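You operate a simulated robot arm through the tools that you are given. There is no shell and no other tool. Be economical: measure what you need, move in short steps, check, and stop when the job is done.

Carry out the task below with a simulated robot arm. There is one attempt and no reset: what you move stays moved.

TASK
Stack the carton that says "tape" from the beech table on top of the carton that says "clips". Then put one of the clothes pegs from the beech table on the notepad.
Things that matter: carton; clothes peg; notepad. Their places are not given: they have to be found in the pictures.

It is judged by the outcome, as a careful person would: the job done as asked, and still so three seconds after it is handed in. It fails if anything else is knocked over, pushed out of place, dropped, spilled or broken.

THE ROBOT
A 7-joint arm with a two-finger parallel gripper, fixed in place. Base frame: the origin is at the foot of the arm, x ahead of it, y to its left, z up; the work surface is at about z = 850. Lengths are in mm, angles in rad, forces in N, time in s.
With the tool pointing down near the work surface it reaches from about 300 to 700 mm from the base axis. Its first joint turns from -1.152 to 1.152 rad. Payload 1.57 kg.
Tool frame: the origin (TCP) lies between the finger pads and is the grasp point; the fingertips stand 30 mm ahead of it; z points along the fingers, y is the line along which they close. The gripper opens to 110 mm. The fingers are 24 mm wide and 12 mm thick; the gripper's body (48 by 112 mm) begins 78 mm behind the TCP.
Orientation is that of the tool frame in the base frame, as [roll, pitch, yaw] about the fixed x, y, z axes, in that order (R = Rz(yaw) Ry(pitch) Rx(roll)). With the fingers straight down and closing along the base's y, the tool's x points along the base's -x, its y along +y and its z along -z.

THE INTERFACE
- The arm moves only by the tool send_rows. Its argument "targets" is a list of rows, each an object of numbers (a shift or turn left out is 0, a gripper value left out holds the last): "dx", "dy", "dz": the shift along the tool's x, y, z in units of 20 mm (1.0 is 20 mm); "rx", "ry", "rz": the turn, a rotation vector about the tool's x, y, z in units of 4 degrees (1.0 is 4 degrees); "fingers": the closure, from 0 (fully open) to 1 (shut). In form: [{"dx": .., "dy": .., "dz": .., "rx": .., "ry": .., "rz": .., "fingers": ..}, ...]. A call has 1 to 8 rows; each row shifts and turns the commanded pose from where the row before left it, along the tool's axes as they then stand. A call with a number of a shift or a turn outside -1 to 1 is refused whole. A row lasts 0.2 s, in which the tool goes at most 50 mm and 0.15 rad; a call with a longer step from one row to the next is refused whole, and so is a gripper value outside its range. A pose out of reach is approached as far as the arm can. The call stops where the force on the tool passes 40 N (or 10 N more than at its start, if that is more) or the arm is blocked; 0.2 s more then pass. The fingers move at their own pace (about 108 mm/s each) and stop on an object; they squeeze with about 26 N. The grip force told is the motor's: it shows also when the fingers shut on nothing. Time passes only in rows, and 0.2 s behind the last, so rows that do not move let the fingers close. It gives the time, the measured TCP pose, the force on the tool (base axes), the opening and the grip force at its end, in the units of the frame above (readings bear some noise).
- Cameras (640 x 400 px; columns grow to the right, rows downward): "scene" is fixed at [157.3, -396.5, 1385.8]; the picture's right is [0.81, -0.59, 0.00], its down [-0.43, -0.58, -0.69] and it looks along [0.41, 0.56, -0.72] (base axes); focal length 228 px, centre (320, 200). "wrist" rides on the gripper at [-36, 0, -80] in the tool frame; the picture's right is [0.00, -1.00, 0.00], its down [0.97, 0.00, -0.24] and it looks along [0.24, 0.00, 0.97] (tool axes); focal length 218 px, centre (320, 200).
- get_image(camera): a new picture of that camera. No time passes.
- measure_at(camera, pixels): there is no depth. For up to 12 entries [column, row, z] of the newest picture of that camera ("zoom" is the newest enlarged one), the place [x, y] in the base frame at which the ray of that pixel passes the height z, good to about 3 mm. No time passes.
- zoom(camera, box): a new picture of the part [left, top, right, bottom] of that camera's present view, enlarged. No time passes.
- job_done(): hands the job in; it is judged then, once.

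Work in short steps. Measure before you move; look again where a grasp or a placing could have gone wrong, and mend it. You have 80 turns and 54 pictures in all, those below and enlarged ones among them. Open the gripper and draw the arm clear of the work before you hand the job in, unless the task says otherwise; then end with one line.

The tools are called as a command line: name --argument value ..., lists and objects as JSON in quotes. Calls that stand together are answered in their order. send_rows: Moves the arm, as the interface text tells. Its arguments: {"type":"object","properties":{"targets":{"type":"array","items":{"type":"object","properties":{"dx":{"type":"number"},"dy":{"type":"number"},"dz":{"type":"number"},"rx":{"type":"number"},"ry":{"type":"number"},"rz":{"type":"number"},"fingers":{"type":"number"}}}}},"required":["targets"]} The other tools are called the same way: get_image (camera) takes a picture; measure_at (camera, pixels) gives the place at which the rays of pixels pass given heights; zoom (camera, box) takes an enlarged picture of a part of a camera's view; job_done () hands the job in.

At the start:

```text
t: 0.0
eef_pos: [326.1, -119.2, 1202.7]
ee_rot: [3.141, 0.001, 3.141]
ft_force: [0.1, 0.9, 1.3]
finger_gap: 110.1
gripper_force: 0.0
```

scene: 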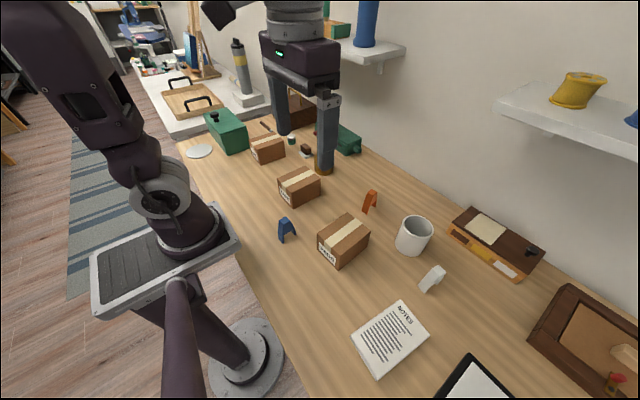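
wrist: 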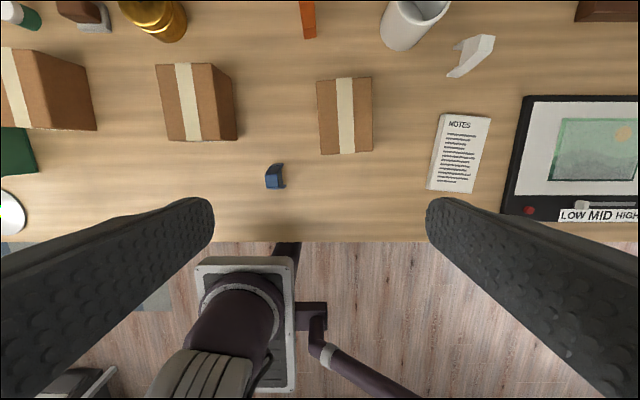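

I see three cartons near (268,148), (299,186), (343,240) in the scene; I zoom to read their labels.

zoom --camera "scene" --box '[230, 120, 390, 280]'

zoom --camera "wrist" --box '[0, 0, 500, 220]'

```text
2.50 times, centred on (310, 200) of scene
```

zoom: 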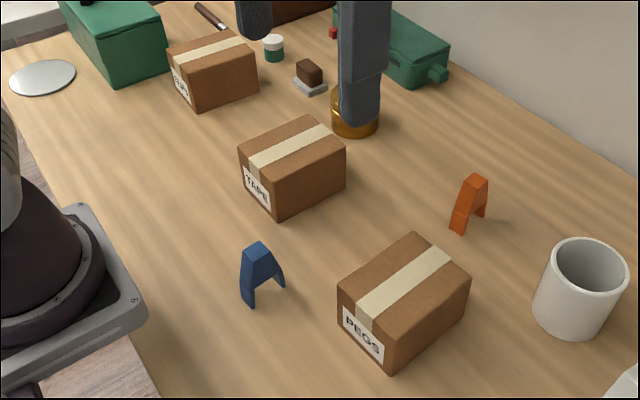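

```text
1.28 times, centred on (250, 110) of wrist
```

zoom: 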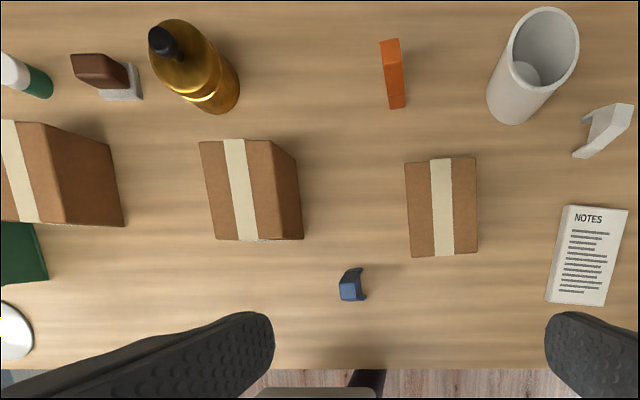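

I need the far carton's label confirmed, and a fine zoom for measuring the tape carton.

zoom --camera "scene" --box '[240, 120, 330, 210]'

measure_at --camera "wrist" --pixels '[[155, 65, 910], [211, 62, 910], [167, 141, 910], [216, 141, 910], [237, 139, 850], [232, 82, 850], [22, 130, 910], [97, 130, 850], [86, 66, 850], [275, 177, 880]]'

```text
4.44 times, centred on (285, 165) of scene
```

zoom: 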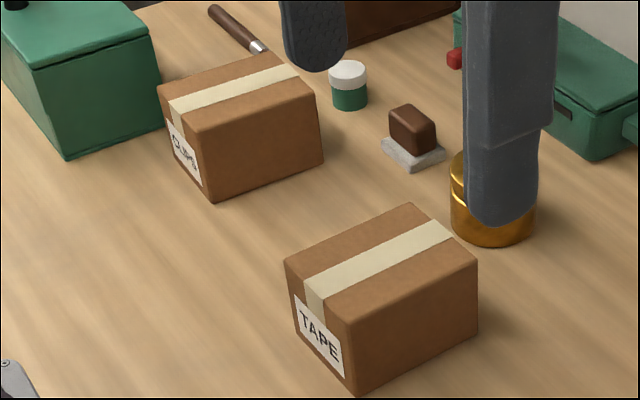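

```text
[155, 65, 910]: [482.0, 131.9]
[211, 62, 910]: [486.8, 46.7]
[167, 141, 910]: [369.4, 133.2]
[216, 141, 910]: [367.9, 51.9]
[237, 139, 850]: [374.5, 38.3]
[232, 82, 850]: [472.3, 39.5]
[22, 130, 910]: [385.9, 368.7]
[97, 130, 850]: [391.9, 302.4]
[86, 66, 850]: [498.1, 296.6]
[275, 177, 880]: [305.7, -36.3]
```

The far one reads CLIPS, the middle TAPE. I measure both cartons' corners in the zoom to find size and height.

measure_at --camera "zoom" --pixels '[[357, 395, 850], [477, 332, 850], [297, 325, 850], [350, 323, 920], [477, 262, 920], [285, 262, 920], [410, 203, 920], [350, 323, 910], [213, 202, 850], [323, 160, 850], [195, 131, 920], [317, 95, 920]]'

measure_at --camera "wrist" --pixels '[[155, 65, 920], [211, 62, 920], [167, 141, 920], [216, 141, 920], [22, 130, 920]]'

```text
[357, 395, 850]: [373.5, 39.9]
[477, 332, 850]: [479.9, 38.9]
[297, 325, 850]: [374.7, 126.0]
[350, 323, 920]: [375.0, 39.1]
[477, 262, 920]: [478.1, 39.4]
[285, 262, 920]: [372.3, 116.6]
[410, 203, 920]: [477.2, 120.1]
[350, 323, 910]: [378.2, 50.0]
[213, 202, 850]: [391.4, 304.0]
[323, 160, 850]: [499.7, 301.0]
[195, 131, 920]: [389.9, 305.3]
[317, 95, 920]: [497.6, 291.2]
```

```text
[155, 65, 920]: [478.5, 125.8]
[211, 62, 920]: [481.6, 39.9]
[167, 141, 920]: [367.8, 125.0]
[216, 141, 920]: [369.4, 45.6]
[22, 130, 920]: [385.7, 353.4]
```

measure_at --camera "zoom" --pixels '[[160, 90, 920], [283, 57, 920], [68, 157, 850], [163, 120, 850], [38, 68, 940], [150, 35, 940], [38, 68, 960], [170, 102, 920], [293, 66, 920], [190, 120, 920], [308, 85, 920], [355, 110, 850]]'

```text
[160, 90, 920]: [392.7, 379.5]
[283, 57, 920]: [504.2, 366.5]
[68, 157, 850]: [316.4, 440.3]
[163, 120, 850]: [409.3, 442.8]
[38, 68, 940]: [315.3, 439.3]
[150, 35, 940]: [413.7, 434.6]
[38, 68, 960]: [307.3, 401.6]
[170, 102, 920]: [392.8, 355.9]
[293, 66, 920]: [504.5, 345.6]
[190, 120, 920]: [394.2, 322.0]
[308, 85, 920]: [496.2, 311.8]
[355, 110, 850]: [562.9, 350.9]
```

Tape: x 374–479, y 39–120, top ≈920, centre (426,80). Clips centre ≈(446,339). I move towards above the tape carton.

send_rows --targets '[{"dx": -0.6, "dy": 1, "dz": 0.3, "fingers": 0}, {"dx": -0.6, "dy": 1, "dz": 0.3}, {"dx": -0.6, "dy": 1, "dz": 0.3}, {"dx": -0.6, "dy": 1, "dz": 0.3}, {"dx": -0.6, "dy": 1, "dz": 0.3}, {"dx": -0.6, "dy": 1, "dz": 0.3}, {"dx": -0.6, "dy": 1, "dz": 0.3}, {"dx": -0.6, "dy": 1, "dz": 0.3}]'

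send_rows --targets '[{"dx": -0.1, "dy": 1, "dz": 0.6}, {"dx": -0.1, "dy": 0.9, "dz": 0.6}, {"dz": 1}, {"dz": 1}, {}]'

get_image --camera "wrist"

```text
t: 1.8
eef_pos: [419.8, 41.9, 1156.2]
ee_rot: [-3.141, 0.0, 3.141]
ft_force: [-0.1, -1.1, 0.5]
finger_gap: 110.2
gripper_force: 0.1
```

```text
t: 3.0
eef_pos: [426.3, 78.5, 1090.1]
ee_rot: [3.142, 0.001, -3.141]
ft_force: [-0.3, 0.6, 0.0]
finger_gap: 110.1
gripper_force: 0.1
```

```text
48 pictures are left
```

wrist: 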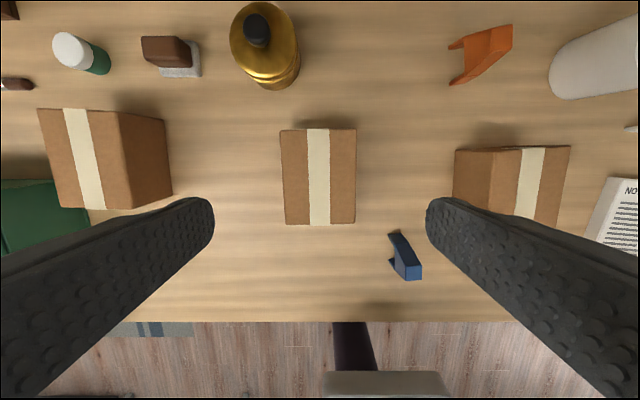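

measure_at --camera "wrist" --pixels '[[281, 130, 920], [356, 129, 920], [285, 224, 920], [355, 224, 920], [38, 110, 920], [119, 112, 920], [62, 208, 920], [133, 208, 920], [165, 121, 850], [172, 193, 850], [452, 197, 850]]'

```text
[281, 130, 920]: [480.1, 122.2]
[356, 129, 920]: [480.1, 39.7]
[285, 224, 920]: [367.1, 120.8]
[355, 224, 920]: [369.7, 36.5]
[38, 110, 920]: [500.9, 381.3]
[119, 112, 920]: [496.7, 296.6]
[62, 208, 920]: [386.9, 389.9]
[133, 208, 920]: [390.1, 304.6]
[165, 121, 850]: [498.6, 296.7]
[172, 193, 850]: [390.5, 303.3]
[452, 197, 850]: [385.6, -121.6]
```

The tape carton is centred at (425,80), aligned with the tool; descend to z≈895.

send_rows --targets '[{"dy": 0.08, "dz": 1}, {"dz": 1}, {"dz": 1}, {"dz": 1}, {"dz": 1}, {"dz": 1}, {"dz": 1}, {"dz": 1}]'

send_rows --targets '[{"dz": 1}, {"dz": 0.75}, {"fingers": 1}, {"fingers": 1}, {"fingers": 1}]'

```text
t: 4.8
eef_pos: [426.7, 78.5, 932.8]
ee_rot: [3.142, -0.001, -3.141]
ft_force: [-0.2, -0.5, -0.7]
finger_gap: 110.1
gripper_force: 0.0
```

```text
t: 6.0
eef_pos: [427.2, 78.8, 898.3]
ee_rot: [-3.141, 0.001, 3.14]
ft_force: [0.4, 0.7, 0.9]
finger_gap: 85.0
gripper_force: 26.4
```

Gripped at 85 mm. Lift.

send_rows --targets '[{"dz": -0.5}, {"dz": -1}, {"dz": -1}, {"dz": -1}, {"dz": -1}, {"dz": -1}, {"dz": -1}, {}]'

get_image --camera "scene"

```text
t: 7.8
eef_pos: [426.7, 78.3, 1026.7]
ee_rot: [-3.141, 0.0, -3.141]
ft_force: [1.2, -0.2, -2.7]
finger_gap: 84.5
gripper_force: 26.2
```

```text
47 pictures are left
```

scene: 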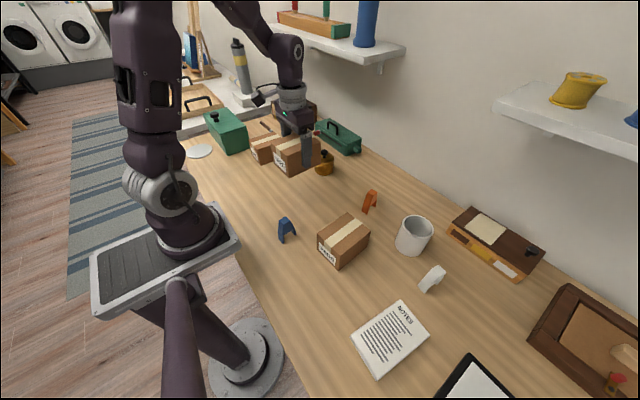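

Carton held cleanly. Carry it over clips: 264 mm along y, 19 mm along x, then turn -4° to match.

send_rows --targets '[{"dy": 0.6}, {"dy": 1}, {"dy": 1}, {"dy": 1}, {"dy": 1}, {"dy": 1}, {"dy": 1}, {"dy": 1}]'

send_rows --targets '[{"dx": -0.2, "dy": 1}, {"dx": -0.2, "dy": 1}, {"dx": -0.2, "dy": 1}, {"dx": -0.2, "dy": 1}, {"dx": -0.15, "dy": 1}, {"dy": 0.6, "rz": 1}, {}]'

get_image --camera "scene"

zoom --camera "scene" --box '[190, 80, 320, 180]'

get_image --camera "wrist"

```text
t: 9.6
eef_pos: [426.0, 230.3, 1026.9]
ee_rot: [-3.141, -0.001, -3.141]
ft_force: [0.4, -0.1, -2.1]
finger_gap: 84.7
gripper_force: 25.9
```

```text
t: 11.2
eef_pos: [446.1, 343.1, 1026.9]
ee_rot: [3.141, 0.0, 3.071]
ft_force: [0.9, 0.1, -2.0]
finger_gap: 84.8
gripper_force: 25.9
```

```text
46 pictures are left
```

scene: 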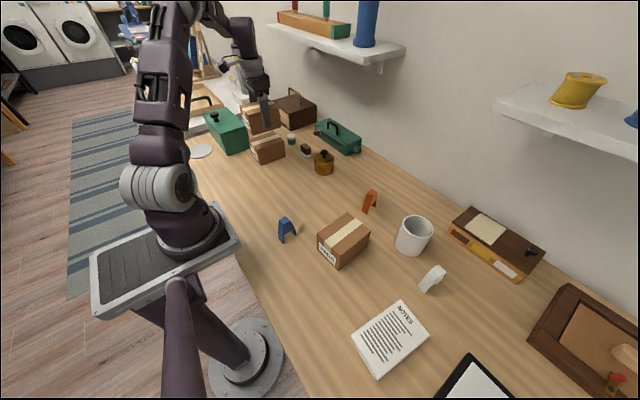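

```text
4.00 times, centred on (255, 130) of scene
```

zoom: 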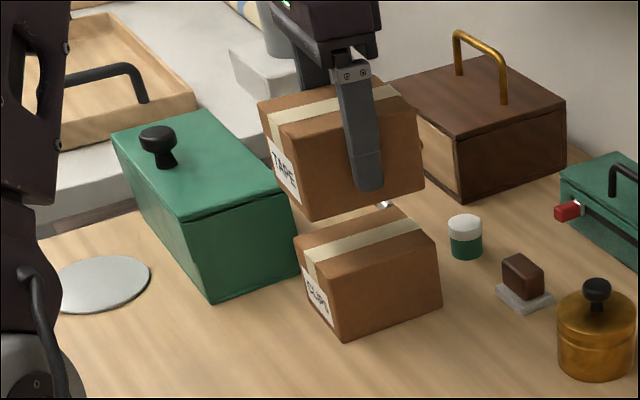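

```text
44 pictures are left
```

wrist: 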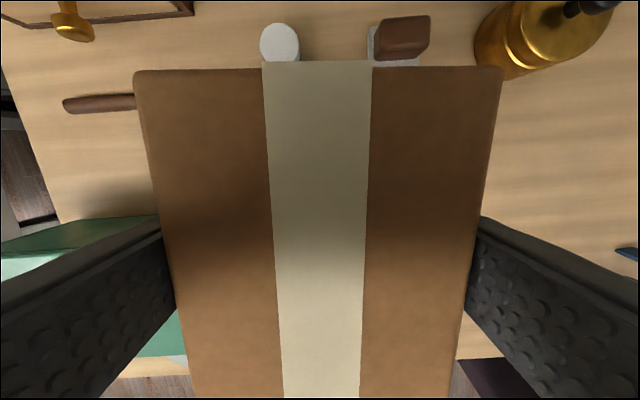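

measure_at --camera "zoom" --pixels '[[307, 221, 979], [424, 187, 979], [333, 273, 920], [435, 238, 920], [296, 238, 920], [398, 207, 920], [344, 341, 850], [441, 304, 850]]'

```text
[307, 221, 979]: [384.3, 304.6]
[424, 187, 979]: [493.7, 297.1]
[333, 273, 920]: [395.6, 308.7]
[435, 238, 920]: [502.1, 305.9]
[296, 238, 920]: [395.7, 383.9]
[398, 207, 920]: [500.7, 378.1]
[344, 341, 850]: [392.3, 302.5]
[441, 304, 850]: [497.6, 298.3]
```

Held carton's near edge is at x 384–494 versus clips 393–499; shift +5 mm in x and lower 54 mm.

send_rows --targets '[{"dx": -0.25, "dz": 0.6}, {"dz": 0.7}, {"dz": 0.7}, {"dz": 0.5}, {}]'

zoom --camera "scene" --box '[210, 90, 310, 180]'

```text
t: 12.4
eef_pos: [450.2, 342.6, 976.1]
ee_rot: [-3.141, 0.001, 3.072]
ft_force: [-0.1, 0.2, -1.7]
finger_gap: 84.7
gripper_force: 25.9
```

```text
4.44 times, centred on (260, 135) of scene
```

zoom: 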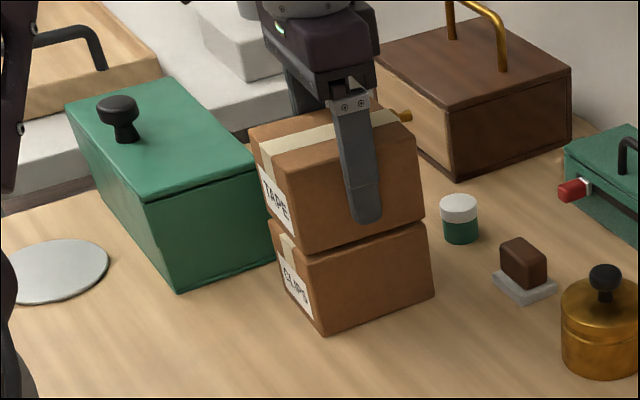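

Nearly down, well aligned. Lower in small steps to contact.

send_rows --targets '[{"dz": 0.12}, {"dz": 0.12}, {}]'

send_rows --targets '[{"dz": 0.1}, {}]'

```text
t: 13.2
eef_pos: [449.1, 343.2, 973.2]
ee_rot: [3.141, 0.001, 3.072]
ft_force: [-0.2, -0.1, -1.7]
finger_gap: 84.6
gripper_force: 26.2
```

```text
t: 13.8
eef_pos: [448.9, 343.6, 971.6]
ee_rot: [3.139, 0.004, 3.073]
ft_force: [-0.1, -2.2, 22.2]
finger_gap: 85.1
gripper_force: 26.2
```

Contact at 22 N. Ease slightly and open.

send_rows --targets '[{"dz": -0.06}, {"fingers": 0.15}, {"fingers": 0}, {}, {}]'

send_rows --targets '[{"dz": -0.5}, {"dz": -1}, {"dz": -1}, {"dz": -1}, {"dz": -1}, {"dz": -1}, {"rz": -1}, {}]'

zoom --camera "scene" --box '[210, 90, 310, 180]'

zoom --camera "scene" --box '[260, 190, 360, 260]'

```text
t: 15.0
eef_pos: [448.7, 343.0, 972.8]
ee_rot: [3.141, 0.001, 3.072]
ft_force: [-1.1, -0.8, -0.8]
finger_gap: 110.1
gripper_force: 0.0
```

```text
t: 16.8
eef_pos: [449.2, 343.4, 1081.8]
ee_rot: [3.141, -0.001, 3.142]
ft_force: [-0.1, 0.1, 0.0]
finger_gap: 109.9
gripper_force: 0.1
```

```text
4.44 times, centred on (260, 135) of scene
```

zoom: 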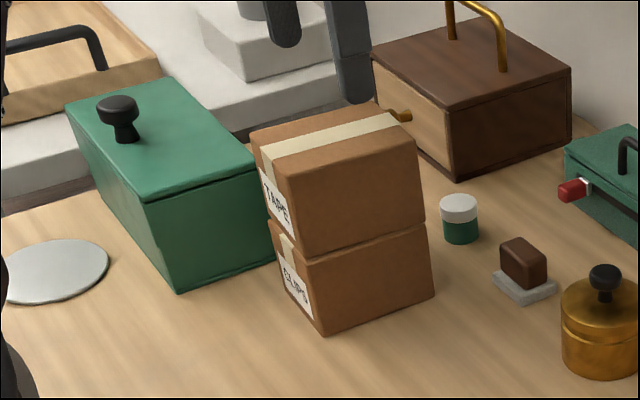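

```text
5.71 times, centred on (310, 225) of scene
```

zoom: 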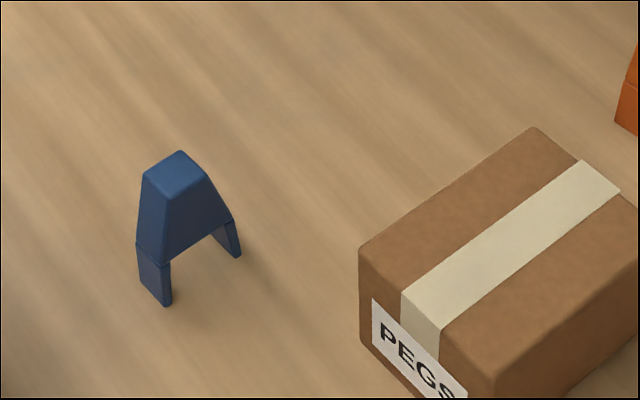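

Stack is sound. Now the pegs: move back to around (410,-80) for a view.

send_rows --targets '[{"dy": -1}, {"dy": -1}, {"dy": -1}, {"dy": -1}, {"dy": -1}, {"dy": -1}, {"dy": -1}, {"dy": -1}]'

send_rows --targets '[{"dy": -1}, {"dy": -1}, {"dy": -1}, {"dy": -1}, {"dy": -1}, {"dy": -1}, {"dy": -1}, {"dy": -1}]'

send_rows --targets '[{"dy": -1, "dx": 0.3}, {"dy": -1, "dx": 0.4}, {"dy": -1, "dx": 0.4}, {"dy": -1, "dx": 0.4}, {"dy": -1, "dx": 0.4}, {}]'

get_image --camera "wrist"

zoom --camera "scene" --box '[350, 180, 470, 300]'

```text
t: 18.6
eef_pos: [449.5, 181.2, 1080.8]
ee_rot: [-3.141, -0.001, -3.141]
ft_force: [-0.3, -0.5, -0.5]
finger_gap: 110.0
gripper_force: 0.0
```

```text
t: 20.4
eef_pos: [450.1, 21.9, 1080.8]
ee_rot: [-3.141, 0.0, -3.141]
ft_force: [-1.0, -1.2, 0.5]
finger_gap: 110.1
gripper_force: 0.1
```

```text
t: 21.8
eef_pos: [409.8, -78.0, 1080.1]
ee_rot: [3.141, 0.001, -3.142]
ft_force: [-0.8, -0.3, -0.4]
finger_gap: 109.9
gripper_force: 0.1
```

```text
40 pictures are left
```

wrist: 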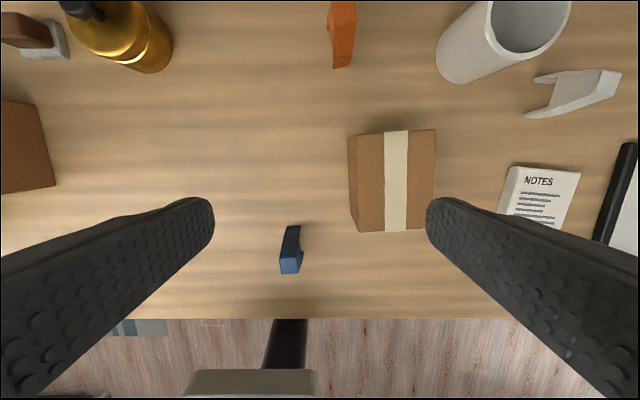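

```text
3.33 times, centred on (410, 240) of scene
```

zoom: 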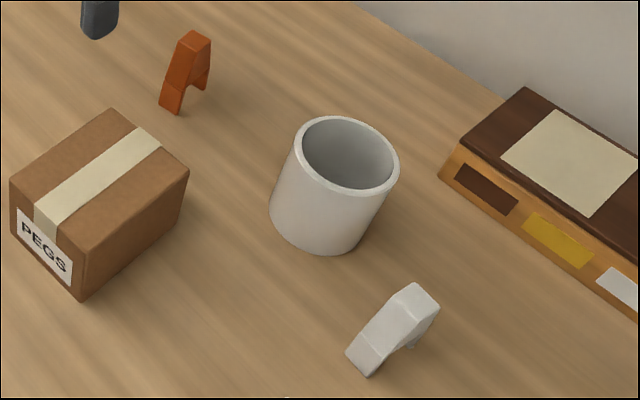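

measure_at --camera "zoom" --pixels '[[161, 106, 850], [178, 113, 850], [208, 90, 850], [180, 38, 910], [211, 40, 910], [202, 48, 910]]'

measure_at --camera "wrist" --pixels '[[332, 68, 850], [350, 67, 850], [281, 272, 900], [300, 273, 900], [287, 227, 850], [300, 227, 850], [281, 272, 910], [333, 3, 910], [330, 30, 910]]'

zoom --camera "wrist" --box '[250, 200, 350, 300]'

```text
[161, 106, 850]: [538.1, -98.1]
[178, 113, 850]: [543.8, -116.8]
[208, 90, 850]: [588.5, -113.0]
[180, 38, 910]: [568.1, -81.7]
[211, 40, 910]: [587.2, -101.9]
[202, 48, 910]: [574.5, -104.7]
```

```text
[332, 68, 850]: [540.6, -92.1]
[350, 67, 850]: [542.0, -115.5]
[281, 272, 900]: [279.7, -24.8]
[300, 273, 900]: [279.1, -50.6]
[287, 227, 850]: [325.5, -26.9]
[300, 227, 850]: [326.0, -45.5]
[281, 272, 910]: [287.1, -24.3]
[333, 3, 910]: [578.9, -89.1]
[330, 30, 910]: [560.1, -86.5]
```

```text
4.00 times, centred on (300, 250) of wrist
```

zoom: 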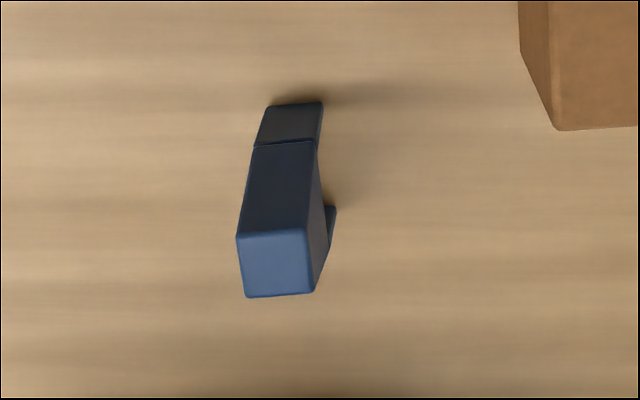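

Orange peg: legs at x≈541 and 588, y≈-95..-115, closable along y. Go above it, with partial opening (~60 mm) to spare the mug.

send_rows --targets '[{"dx": -1, "dy": -0.2, "fingers": 0.45}, {"dx": -1, "dy": -0.2}, {"dx": -1, "dy": -0.2}, {"dx": -1, "dy": -0.2}, {"dx": -1, "dy": -0.2}, {"dx": -1, "dy": -0.2}, {"dx": -0.75}, {}]'

get_image --camera "wrist"

get_image --camera "scene"

```text
t: 23.6
eef_pos: [546.7, -100.8, 1078.9]
ee_rot: [-3.141, -0.001, 3.141]
ft_force: [0.1, 0.0, -1.2]
finger_gap: 60.5
gripper_force: 0.0
```

```text
37 pictures are left
```

wrist: 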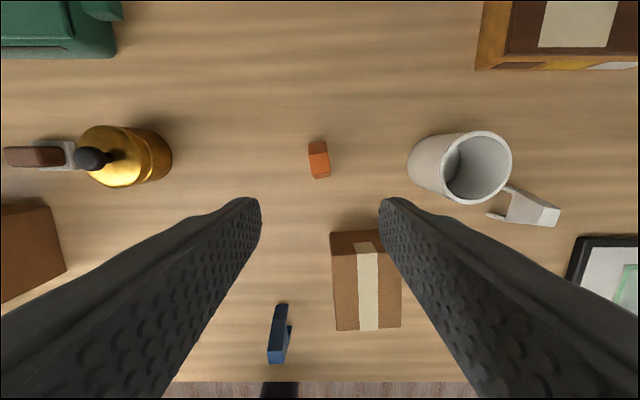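

```text
36 pictures are left
```

scene: 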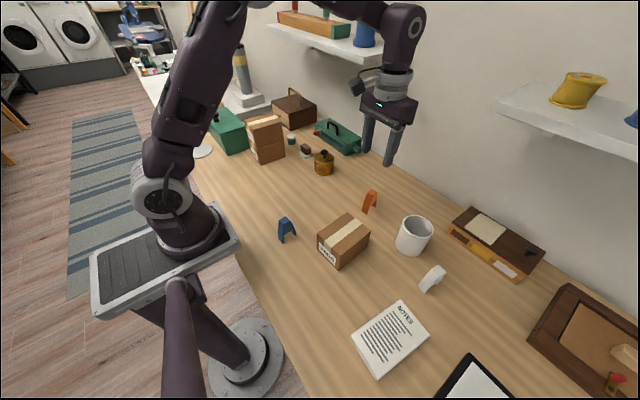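

zoom --camera "wrist" --box '[280, 120, 360, 200]'

zoom --camera "scene" --box '[340, 180, 400, 230]'

measure_at --camera "wrist" --pixels '[[407, 170, 850], [407, 170, 920], [308, 143, 905], [325, 141, 905], [312, 177, 850], [330, 176, 850]]'

measure_at --camera "scene" --pixels '[[350, 338, 865], [378, 377, 865], [429, 334, 865], [402, 300, 865], [378, 378, 850], [350, 338, 855], [429, 334, 855], [402, 300, 855]]'

```text
5.00 times, centred on (320, 160) of wrist
```

zoom: 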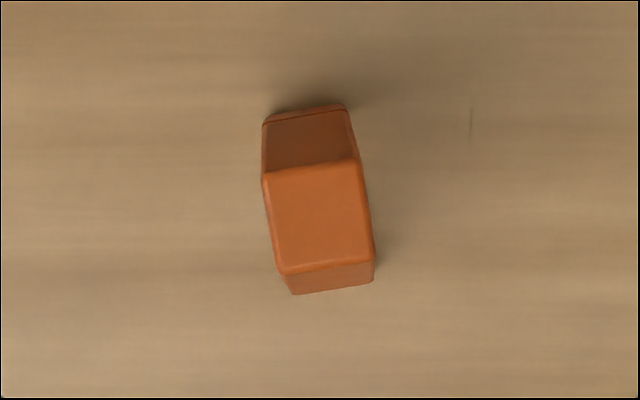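

```text
8.00 times, centred on (370, 205) of scene
```

zoom: 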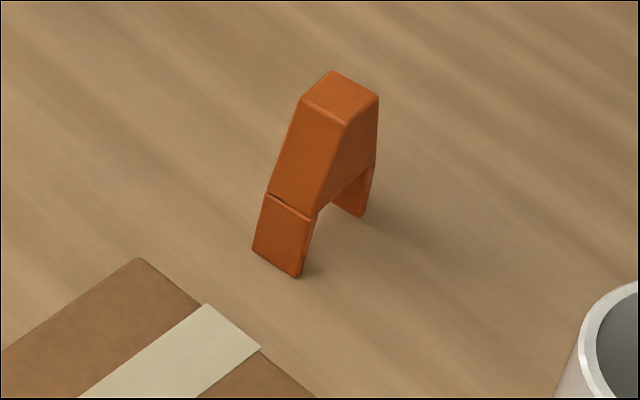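

```text
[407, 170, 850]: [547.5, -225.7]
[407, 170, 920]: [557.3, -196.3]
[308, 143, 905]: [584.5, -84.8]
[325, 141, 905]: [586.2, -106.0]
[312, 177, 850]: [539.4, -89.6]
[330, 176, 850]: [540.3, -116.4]
```

```text
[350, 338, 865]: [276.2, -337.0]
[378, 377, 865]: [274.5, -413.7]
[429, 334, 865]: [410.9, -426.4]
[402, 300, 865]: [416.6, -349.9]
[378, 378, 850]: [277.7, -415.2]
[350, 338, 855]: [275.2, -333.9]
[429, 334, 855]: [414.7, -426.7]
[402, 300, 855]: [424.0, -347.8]
```

measure_at --camera "zoom" --pixels '[[301, 100, 890], [345, 124, 890], [379, 97, 890], [332, 71, 890], [301, 100, 905], [345, 124, 905], [379, 97, 905], [332, 71, 905], [252, 250, 850], [299, 278, 850], [361, 218, 850]]'

measure_at --camera "wrist" --pixels '[[308.6, 155, 890], [327.4, 152.6, 890], [330.6, 172.6, 890], [312.6, 175, 890], [308.6, 155, 905], [327.4, 152.6, 905], [330.6, 172.6, 905], [312.6, 175, 905]]'

```text
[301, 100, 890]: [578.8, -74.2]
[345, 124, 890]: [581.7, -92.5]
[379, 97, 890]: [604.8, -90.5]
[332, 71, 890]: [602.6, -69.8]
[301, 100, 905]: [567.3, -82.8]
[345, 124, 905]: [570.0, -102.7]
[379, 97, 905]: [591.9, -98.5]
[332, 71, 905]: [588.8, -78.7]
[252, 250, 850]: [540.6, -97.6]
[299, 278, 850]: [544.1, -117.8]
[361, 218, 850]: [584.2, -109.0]
```

```text
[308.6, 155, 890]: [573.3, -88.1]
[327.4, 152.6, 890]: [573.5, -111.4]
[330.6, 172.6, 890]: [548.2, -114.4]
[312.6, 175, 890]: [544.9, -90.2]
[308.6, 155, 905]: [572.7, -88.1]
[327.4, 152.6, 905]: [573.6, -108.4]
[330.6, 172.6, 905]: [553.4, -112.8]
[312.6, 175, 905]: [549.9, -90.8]
```

Peg top ≈ z 920, centre ≈ (564,-102), yaw ≈ +0.17 rad. Turn the tool (rz -2.4) and go over it, then descend.

send_rows --targets '[{"dx": -0.87, "dy": -0.06}, {"rz": -0.8}, {"rz": -0.8}, {"rz": -0.8}, {"dz": 1}, {"dz": 1}, {"dz": 1}, {"dz": 1}]'

send_rows --targets '[{"dz": 1}, {}]'

get_image --camera "wrist"

zoom --camera "scene" --box '[330, 130, 430, 230]'

```text
t: 25.4
eef_pos: [563.3, -102.4, 1001.2]
ee_rot: [-3.141, 0.0, -2.973]
ft_force: [-0.8, 0.4, 0.3]
finger_gap: 60.5
gripper_force: 0.1
```

```text
t: 26.0
eef_pos: [563.8, -103.5, 981.0]
ee_rot: [-3.141, 0.0, -2.975]
ft_force: [0.8, -0.2, 0.5]
finger_gap: 60.4
gripper_force: 0.1
```

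```text
33 pictures are left
```

wrist: 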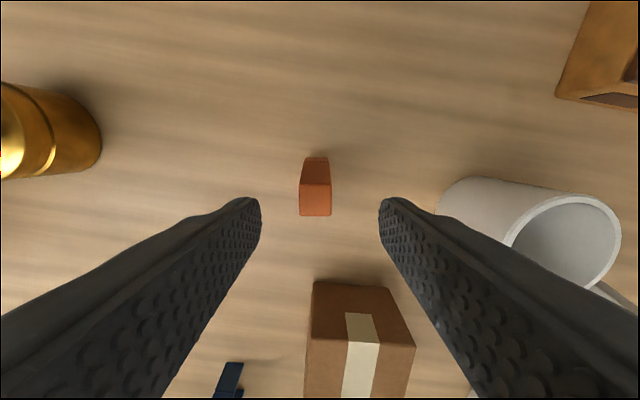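

```text
4.00 times, centred on (380, 180) of scene
```

zoom: 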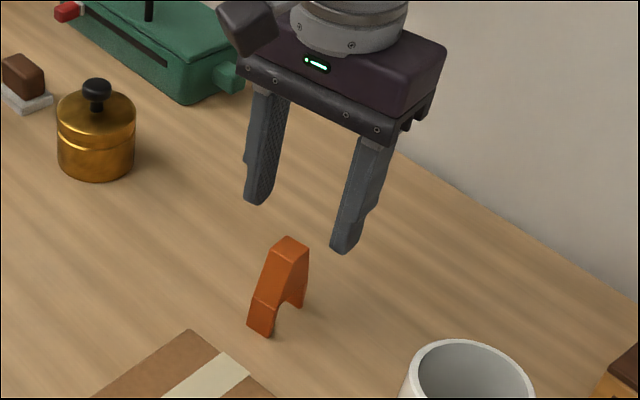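

measure_at --camera "wrist" --pixels '[[301, 183, 918], [330, 182, 918], [331, 216, 918], [299, 216, 918]]'

```text
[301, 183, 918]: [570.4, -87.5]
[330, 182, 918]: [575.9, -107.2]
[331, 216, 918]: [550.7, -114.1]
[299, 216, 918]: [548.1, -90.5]
```

Centre (561,-100): shift slightly, descend to z≈895 and close.

send_rows --targets '[{"dx": 0.1, "dy": 0.15, "dz": 1}, {"dz": 1}, {"dz": 1}, {"dz": 1}, {"dz": 0.3}, {"fingers": 1}, {"fingers": 1}, {"fingers": 1}]'

zoom --camera "scene" --box '[330, 130, 430, 230]'

```text
t: 27.8
eef_pos: [561.0, -99.5, 893.9]
ee_rot: [3.141, 0.001, -2.975]
ft_force: [-0.2, -0.6, -0.3]
finger_gap: 21.0
gripper_force: 26.0
```

```text
4.00 times, centred on (380, 180) of scene
```

zoom: 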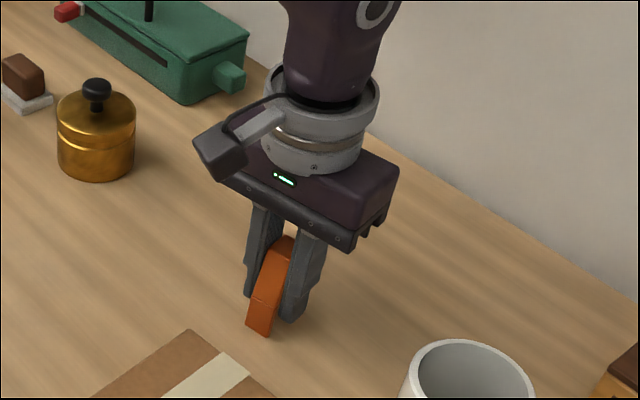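

Gripped at 21 mm. Lift 160 mm, turn back, and then carry to the notepad (centre ≈ (346,-381)).

send_rows --targets '[{"dz": -1}, {"dz": -1}, {"dz": -1}, {"dz": -1}, {"dz": -1}, {"dz": -1}, {"dz": -1}, {"dz": -1}]'

send_rows --targets '[{"rz": 0.8}, {"rz": 0.8}, {"rz": 0.8}, {"dx": 0.75, "dy": -1}, {"dx": 0.75, "dy": -1}, {"dx": 0.75, "dy": -1}, {"dx": 0.75, "dy": -1}, {"dx": 0.75, "dy": -1}]'

send_rows --targets '[{"dx": 0.75, "dy": -1}, {"dx": 0.75, "dy": -1}, {"dx": 0.75, "dy": -1}, {"dx": 0.75, "dy": -1}, {"dx": 0.75, "dy": -1}, {"dx": 0.75, "dy": -1}, {"dx": 0.75, "dy": -1}, {}]'

get_image --camera "wrist"

get_image --camera "scene"

```text
t: 29.6
eef_pos: [562.4, -99.8, 1055.7]
ee_rot: [-3.141, 0.0, -2.973]
ft_force: [-0.3, 0.3, -0.6]
finger_gap: 21.0
gripper_force: 25.9
```

```text
t: 31.4
eef_pos: [484.3, -199.0, 1054.0]
ee_rot: [3.14, 0.0, 3.141]
ft_force: [-0.4, 0.3, -0.5]
finger_gap: 20.8
gripper_force: 26.1
```

```text
t: 33.2
eef_pos: [380.2, -340.2, 1055.5]
ee_rot: [-3.141, 0.001, -3.14]
ft_force: [1.0, 0.1, -0.6]
finger_gap: 20.9
gripper_force: 26.7
```

```text
30 pictures are left
```

wrist: 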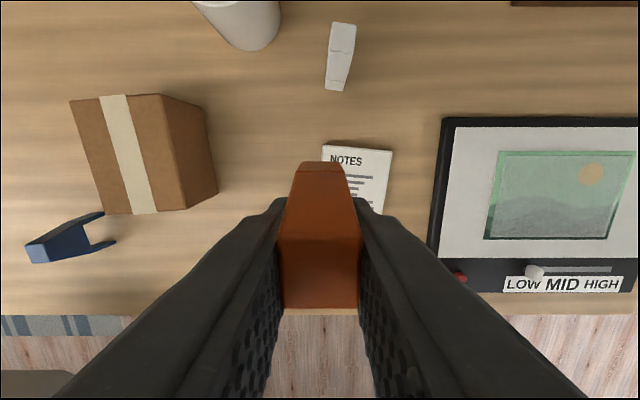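

```text
29 pictures are left
```

scene: 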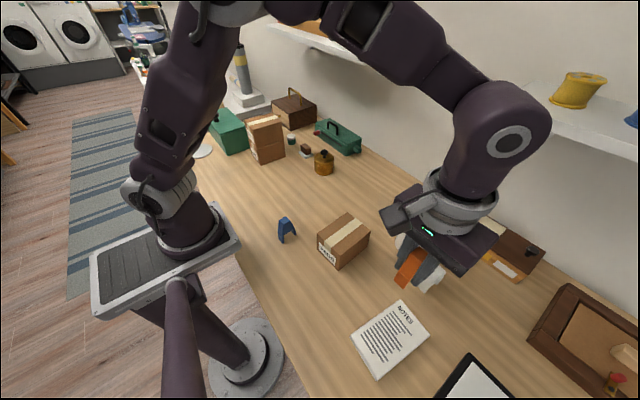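

zoom --camera "scene" --box '[330, 280, 450, 400]'

measure_at --camera "wrist" --pixels '[[325, 143, 860], [393, 151, 860], [382, 213, 860], [428, 254, 900]]'

```text
3.33 times, centred on (390, 340) of scene
```

zoom: 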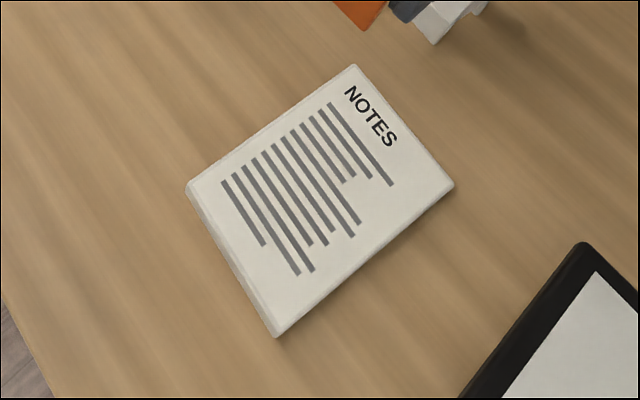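

```text
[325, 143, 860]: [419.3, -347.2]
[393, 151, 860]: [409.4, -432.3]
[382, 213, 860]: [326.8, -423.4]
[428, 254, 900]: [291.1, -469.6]
```

Notepad centre ≈(346,-382), top ≈ 860. Move over (350,-382), align, and lower to z≈930.

send_rows --targets '[{"dx": 0.75, "dy": -1}, {"dx": 0.75, "dy": -1.0}, {"dy": -0.1, "rz": 1}, {"dz": 1}, {"dz": 1}, {"dz": 1}, {"dz": 1}, {"dz": 1}]'

send_rows --targets '[{"dz": 0.9}, {"dz": 0.4}, {}]'

zoom --camera "scene" --box '[320, 270, 450, 400]'

get_image --camera "wrist"

```text
t: 35.0
eef_pos: [351.4, -382.0, 951.7]
ee_rot: [-3.141, -0.001, 3.071]
ft_force: [-0.3, 0.2, -0.5]
finger_gap: 20.6
gripper_force: 26.1
```

```text
t: 35.8
eef_pos: [352.1, -383.2, 927.7]
ee_rot: [-3.141, 0.001, 3.073]
ft_force: [0.6, 0.2, -0.3]
finger_gap: 20.8
gripper_force: 26.0
```

```text
3.08 times, centred on (385, 335) of scene
```

zoom: 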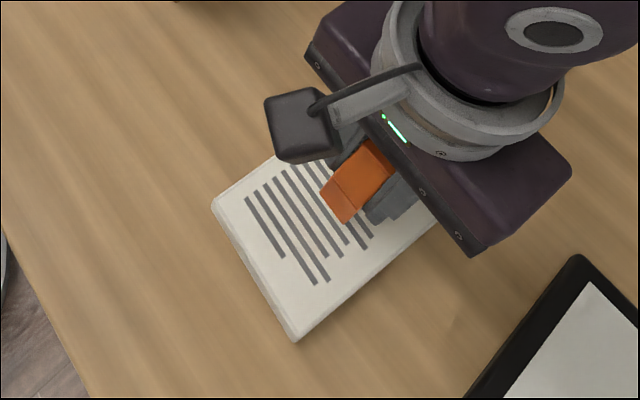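

```text
26 pictures are left
```

wrist: 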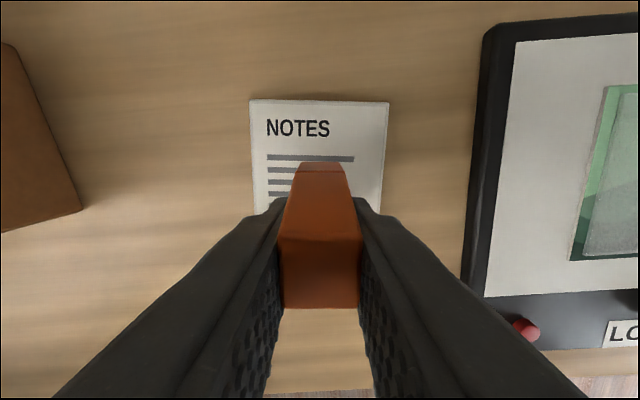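

Well centred over the pad. Lower to near contact, then in small steps.

send_rows --targets '[{"dz": 0.5}, {"dz": 0.3}, {}]'

send_rows --targets '[{"dz": 0.1}, {"dz": 0.1}, {}]'

```text
t: 36.6
eef_pos: [351.4, -382.1, 913.9]
ee_rot: [-3.141, 0.0, 3.072]
ft_force: [-0.1, 0.3, -0.1]
finger_gap: 20.6
gripper_force: 26.0
```

```text
t: 37.4
eef_pos: [352.8, -381.7, 909.3]
ee_rot: [-3.14, 0.001, 3.072]
ft_force: [5.5, -0.7, 19.3]
finger_gap: 20.8
gripper_force: 26.2
```

Contact at 19 N. Ease slightly, open part-way, and rise.

send_rows --targets '[{"dz": -0.05}, {"fingers": 0.7}, {"fingers": 0.5}, {}, {}]'

send_rows --targets '[{"dz": -0.5}, {"dz": -1}, {"dz": -1}, {"dz": -1}, {"dz": -1}, {"dz": -1}, {"dz": -1}, {"fingers": 0}]'

send_rows --targets '[{"dz": -1}, {"dz": -1, "dy": 0.5}, {"dz": -1, "dy": 1}, {"dy": 1}, {"dy": 1}, {"dy": 1}, {"dy": 1}, {"dy": 1}]'

get_image --camera "scene"

zoom --camera "scene" --box '[320, 270, 450, 400]'

```text
t: 38.6
eef_pos: [350.5, -381.9, 909.4]
ee_rot: [3.14, 0.001, 3.071]
ft_force: [0.6, 0.3, 0.0]
finger_gap: 54.9
gripper_force: 0.1
```

```text
t: 40.4
eef_pos: [351.5, -379.1, 1039.3]
ee_rot: [-3.14, 0.0, 3.071]
ft_force: [-0.2, 0.2, -0.9]
finger_gap: 109.9
gripper_force: 0.1
```

```text
t: 42.2
eef_pos: [360.2, -250.3, 1100.5]
ee_rot: [-3.141, -0.001, 3.071]
ft_force: [0.1, 0.0, -0.1]
finger_gap: 110.1
gripper_force: 0.1
```

```text
25 pictures are left
```

scene: 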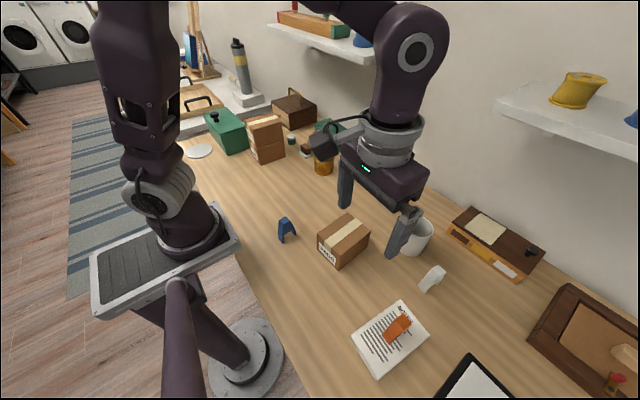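

```text
3.08 times, centred on (385, 335) of scene
```

zoom: 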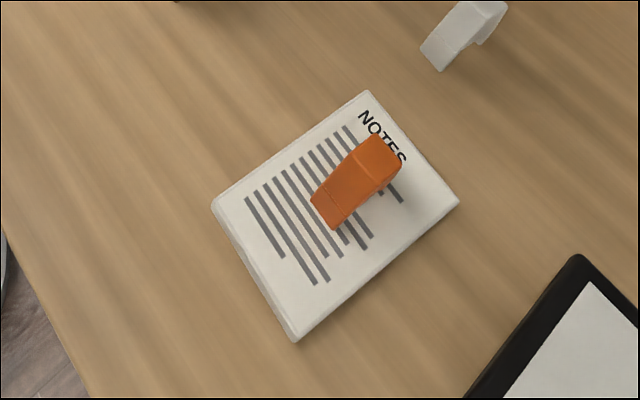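

The peg stands on the notepad, the tape carton is on clips, the gripper is open and the arm is clear. Handing in.

job_done

```text
The job is handed in.
```

The "tape" carton is stacked on the "clips" carton, and the orange clothes peg is standing on the notepad; nothing else looked disturbed in the last pictures.
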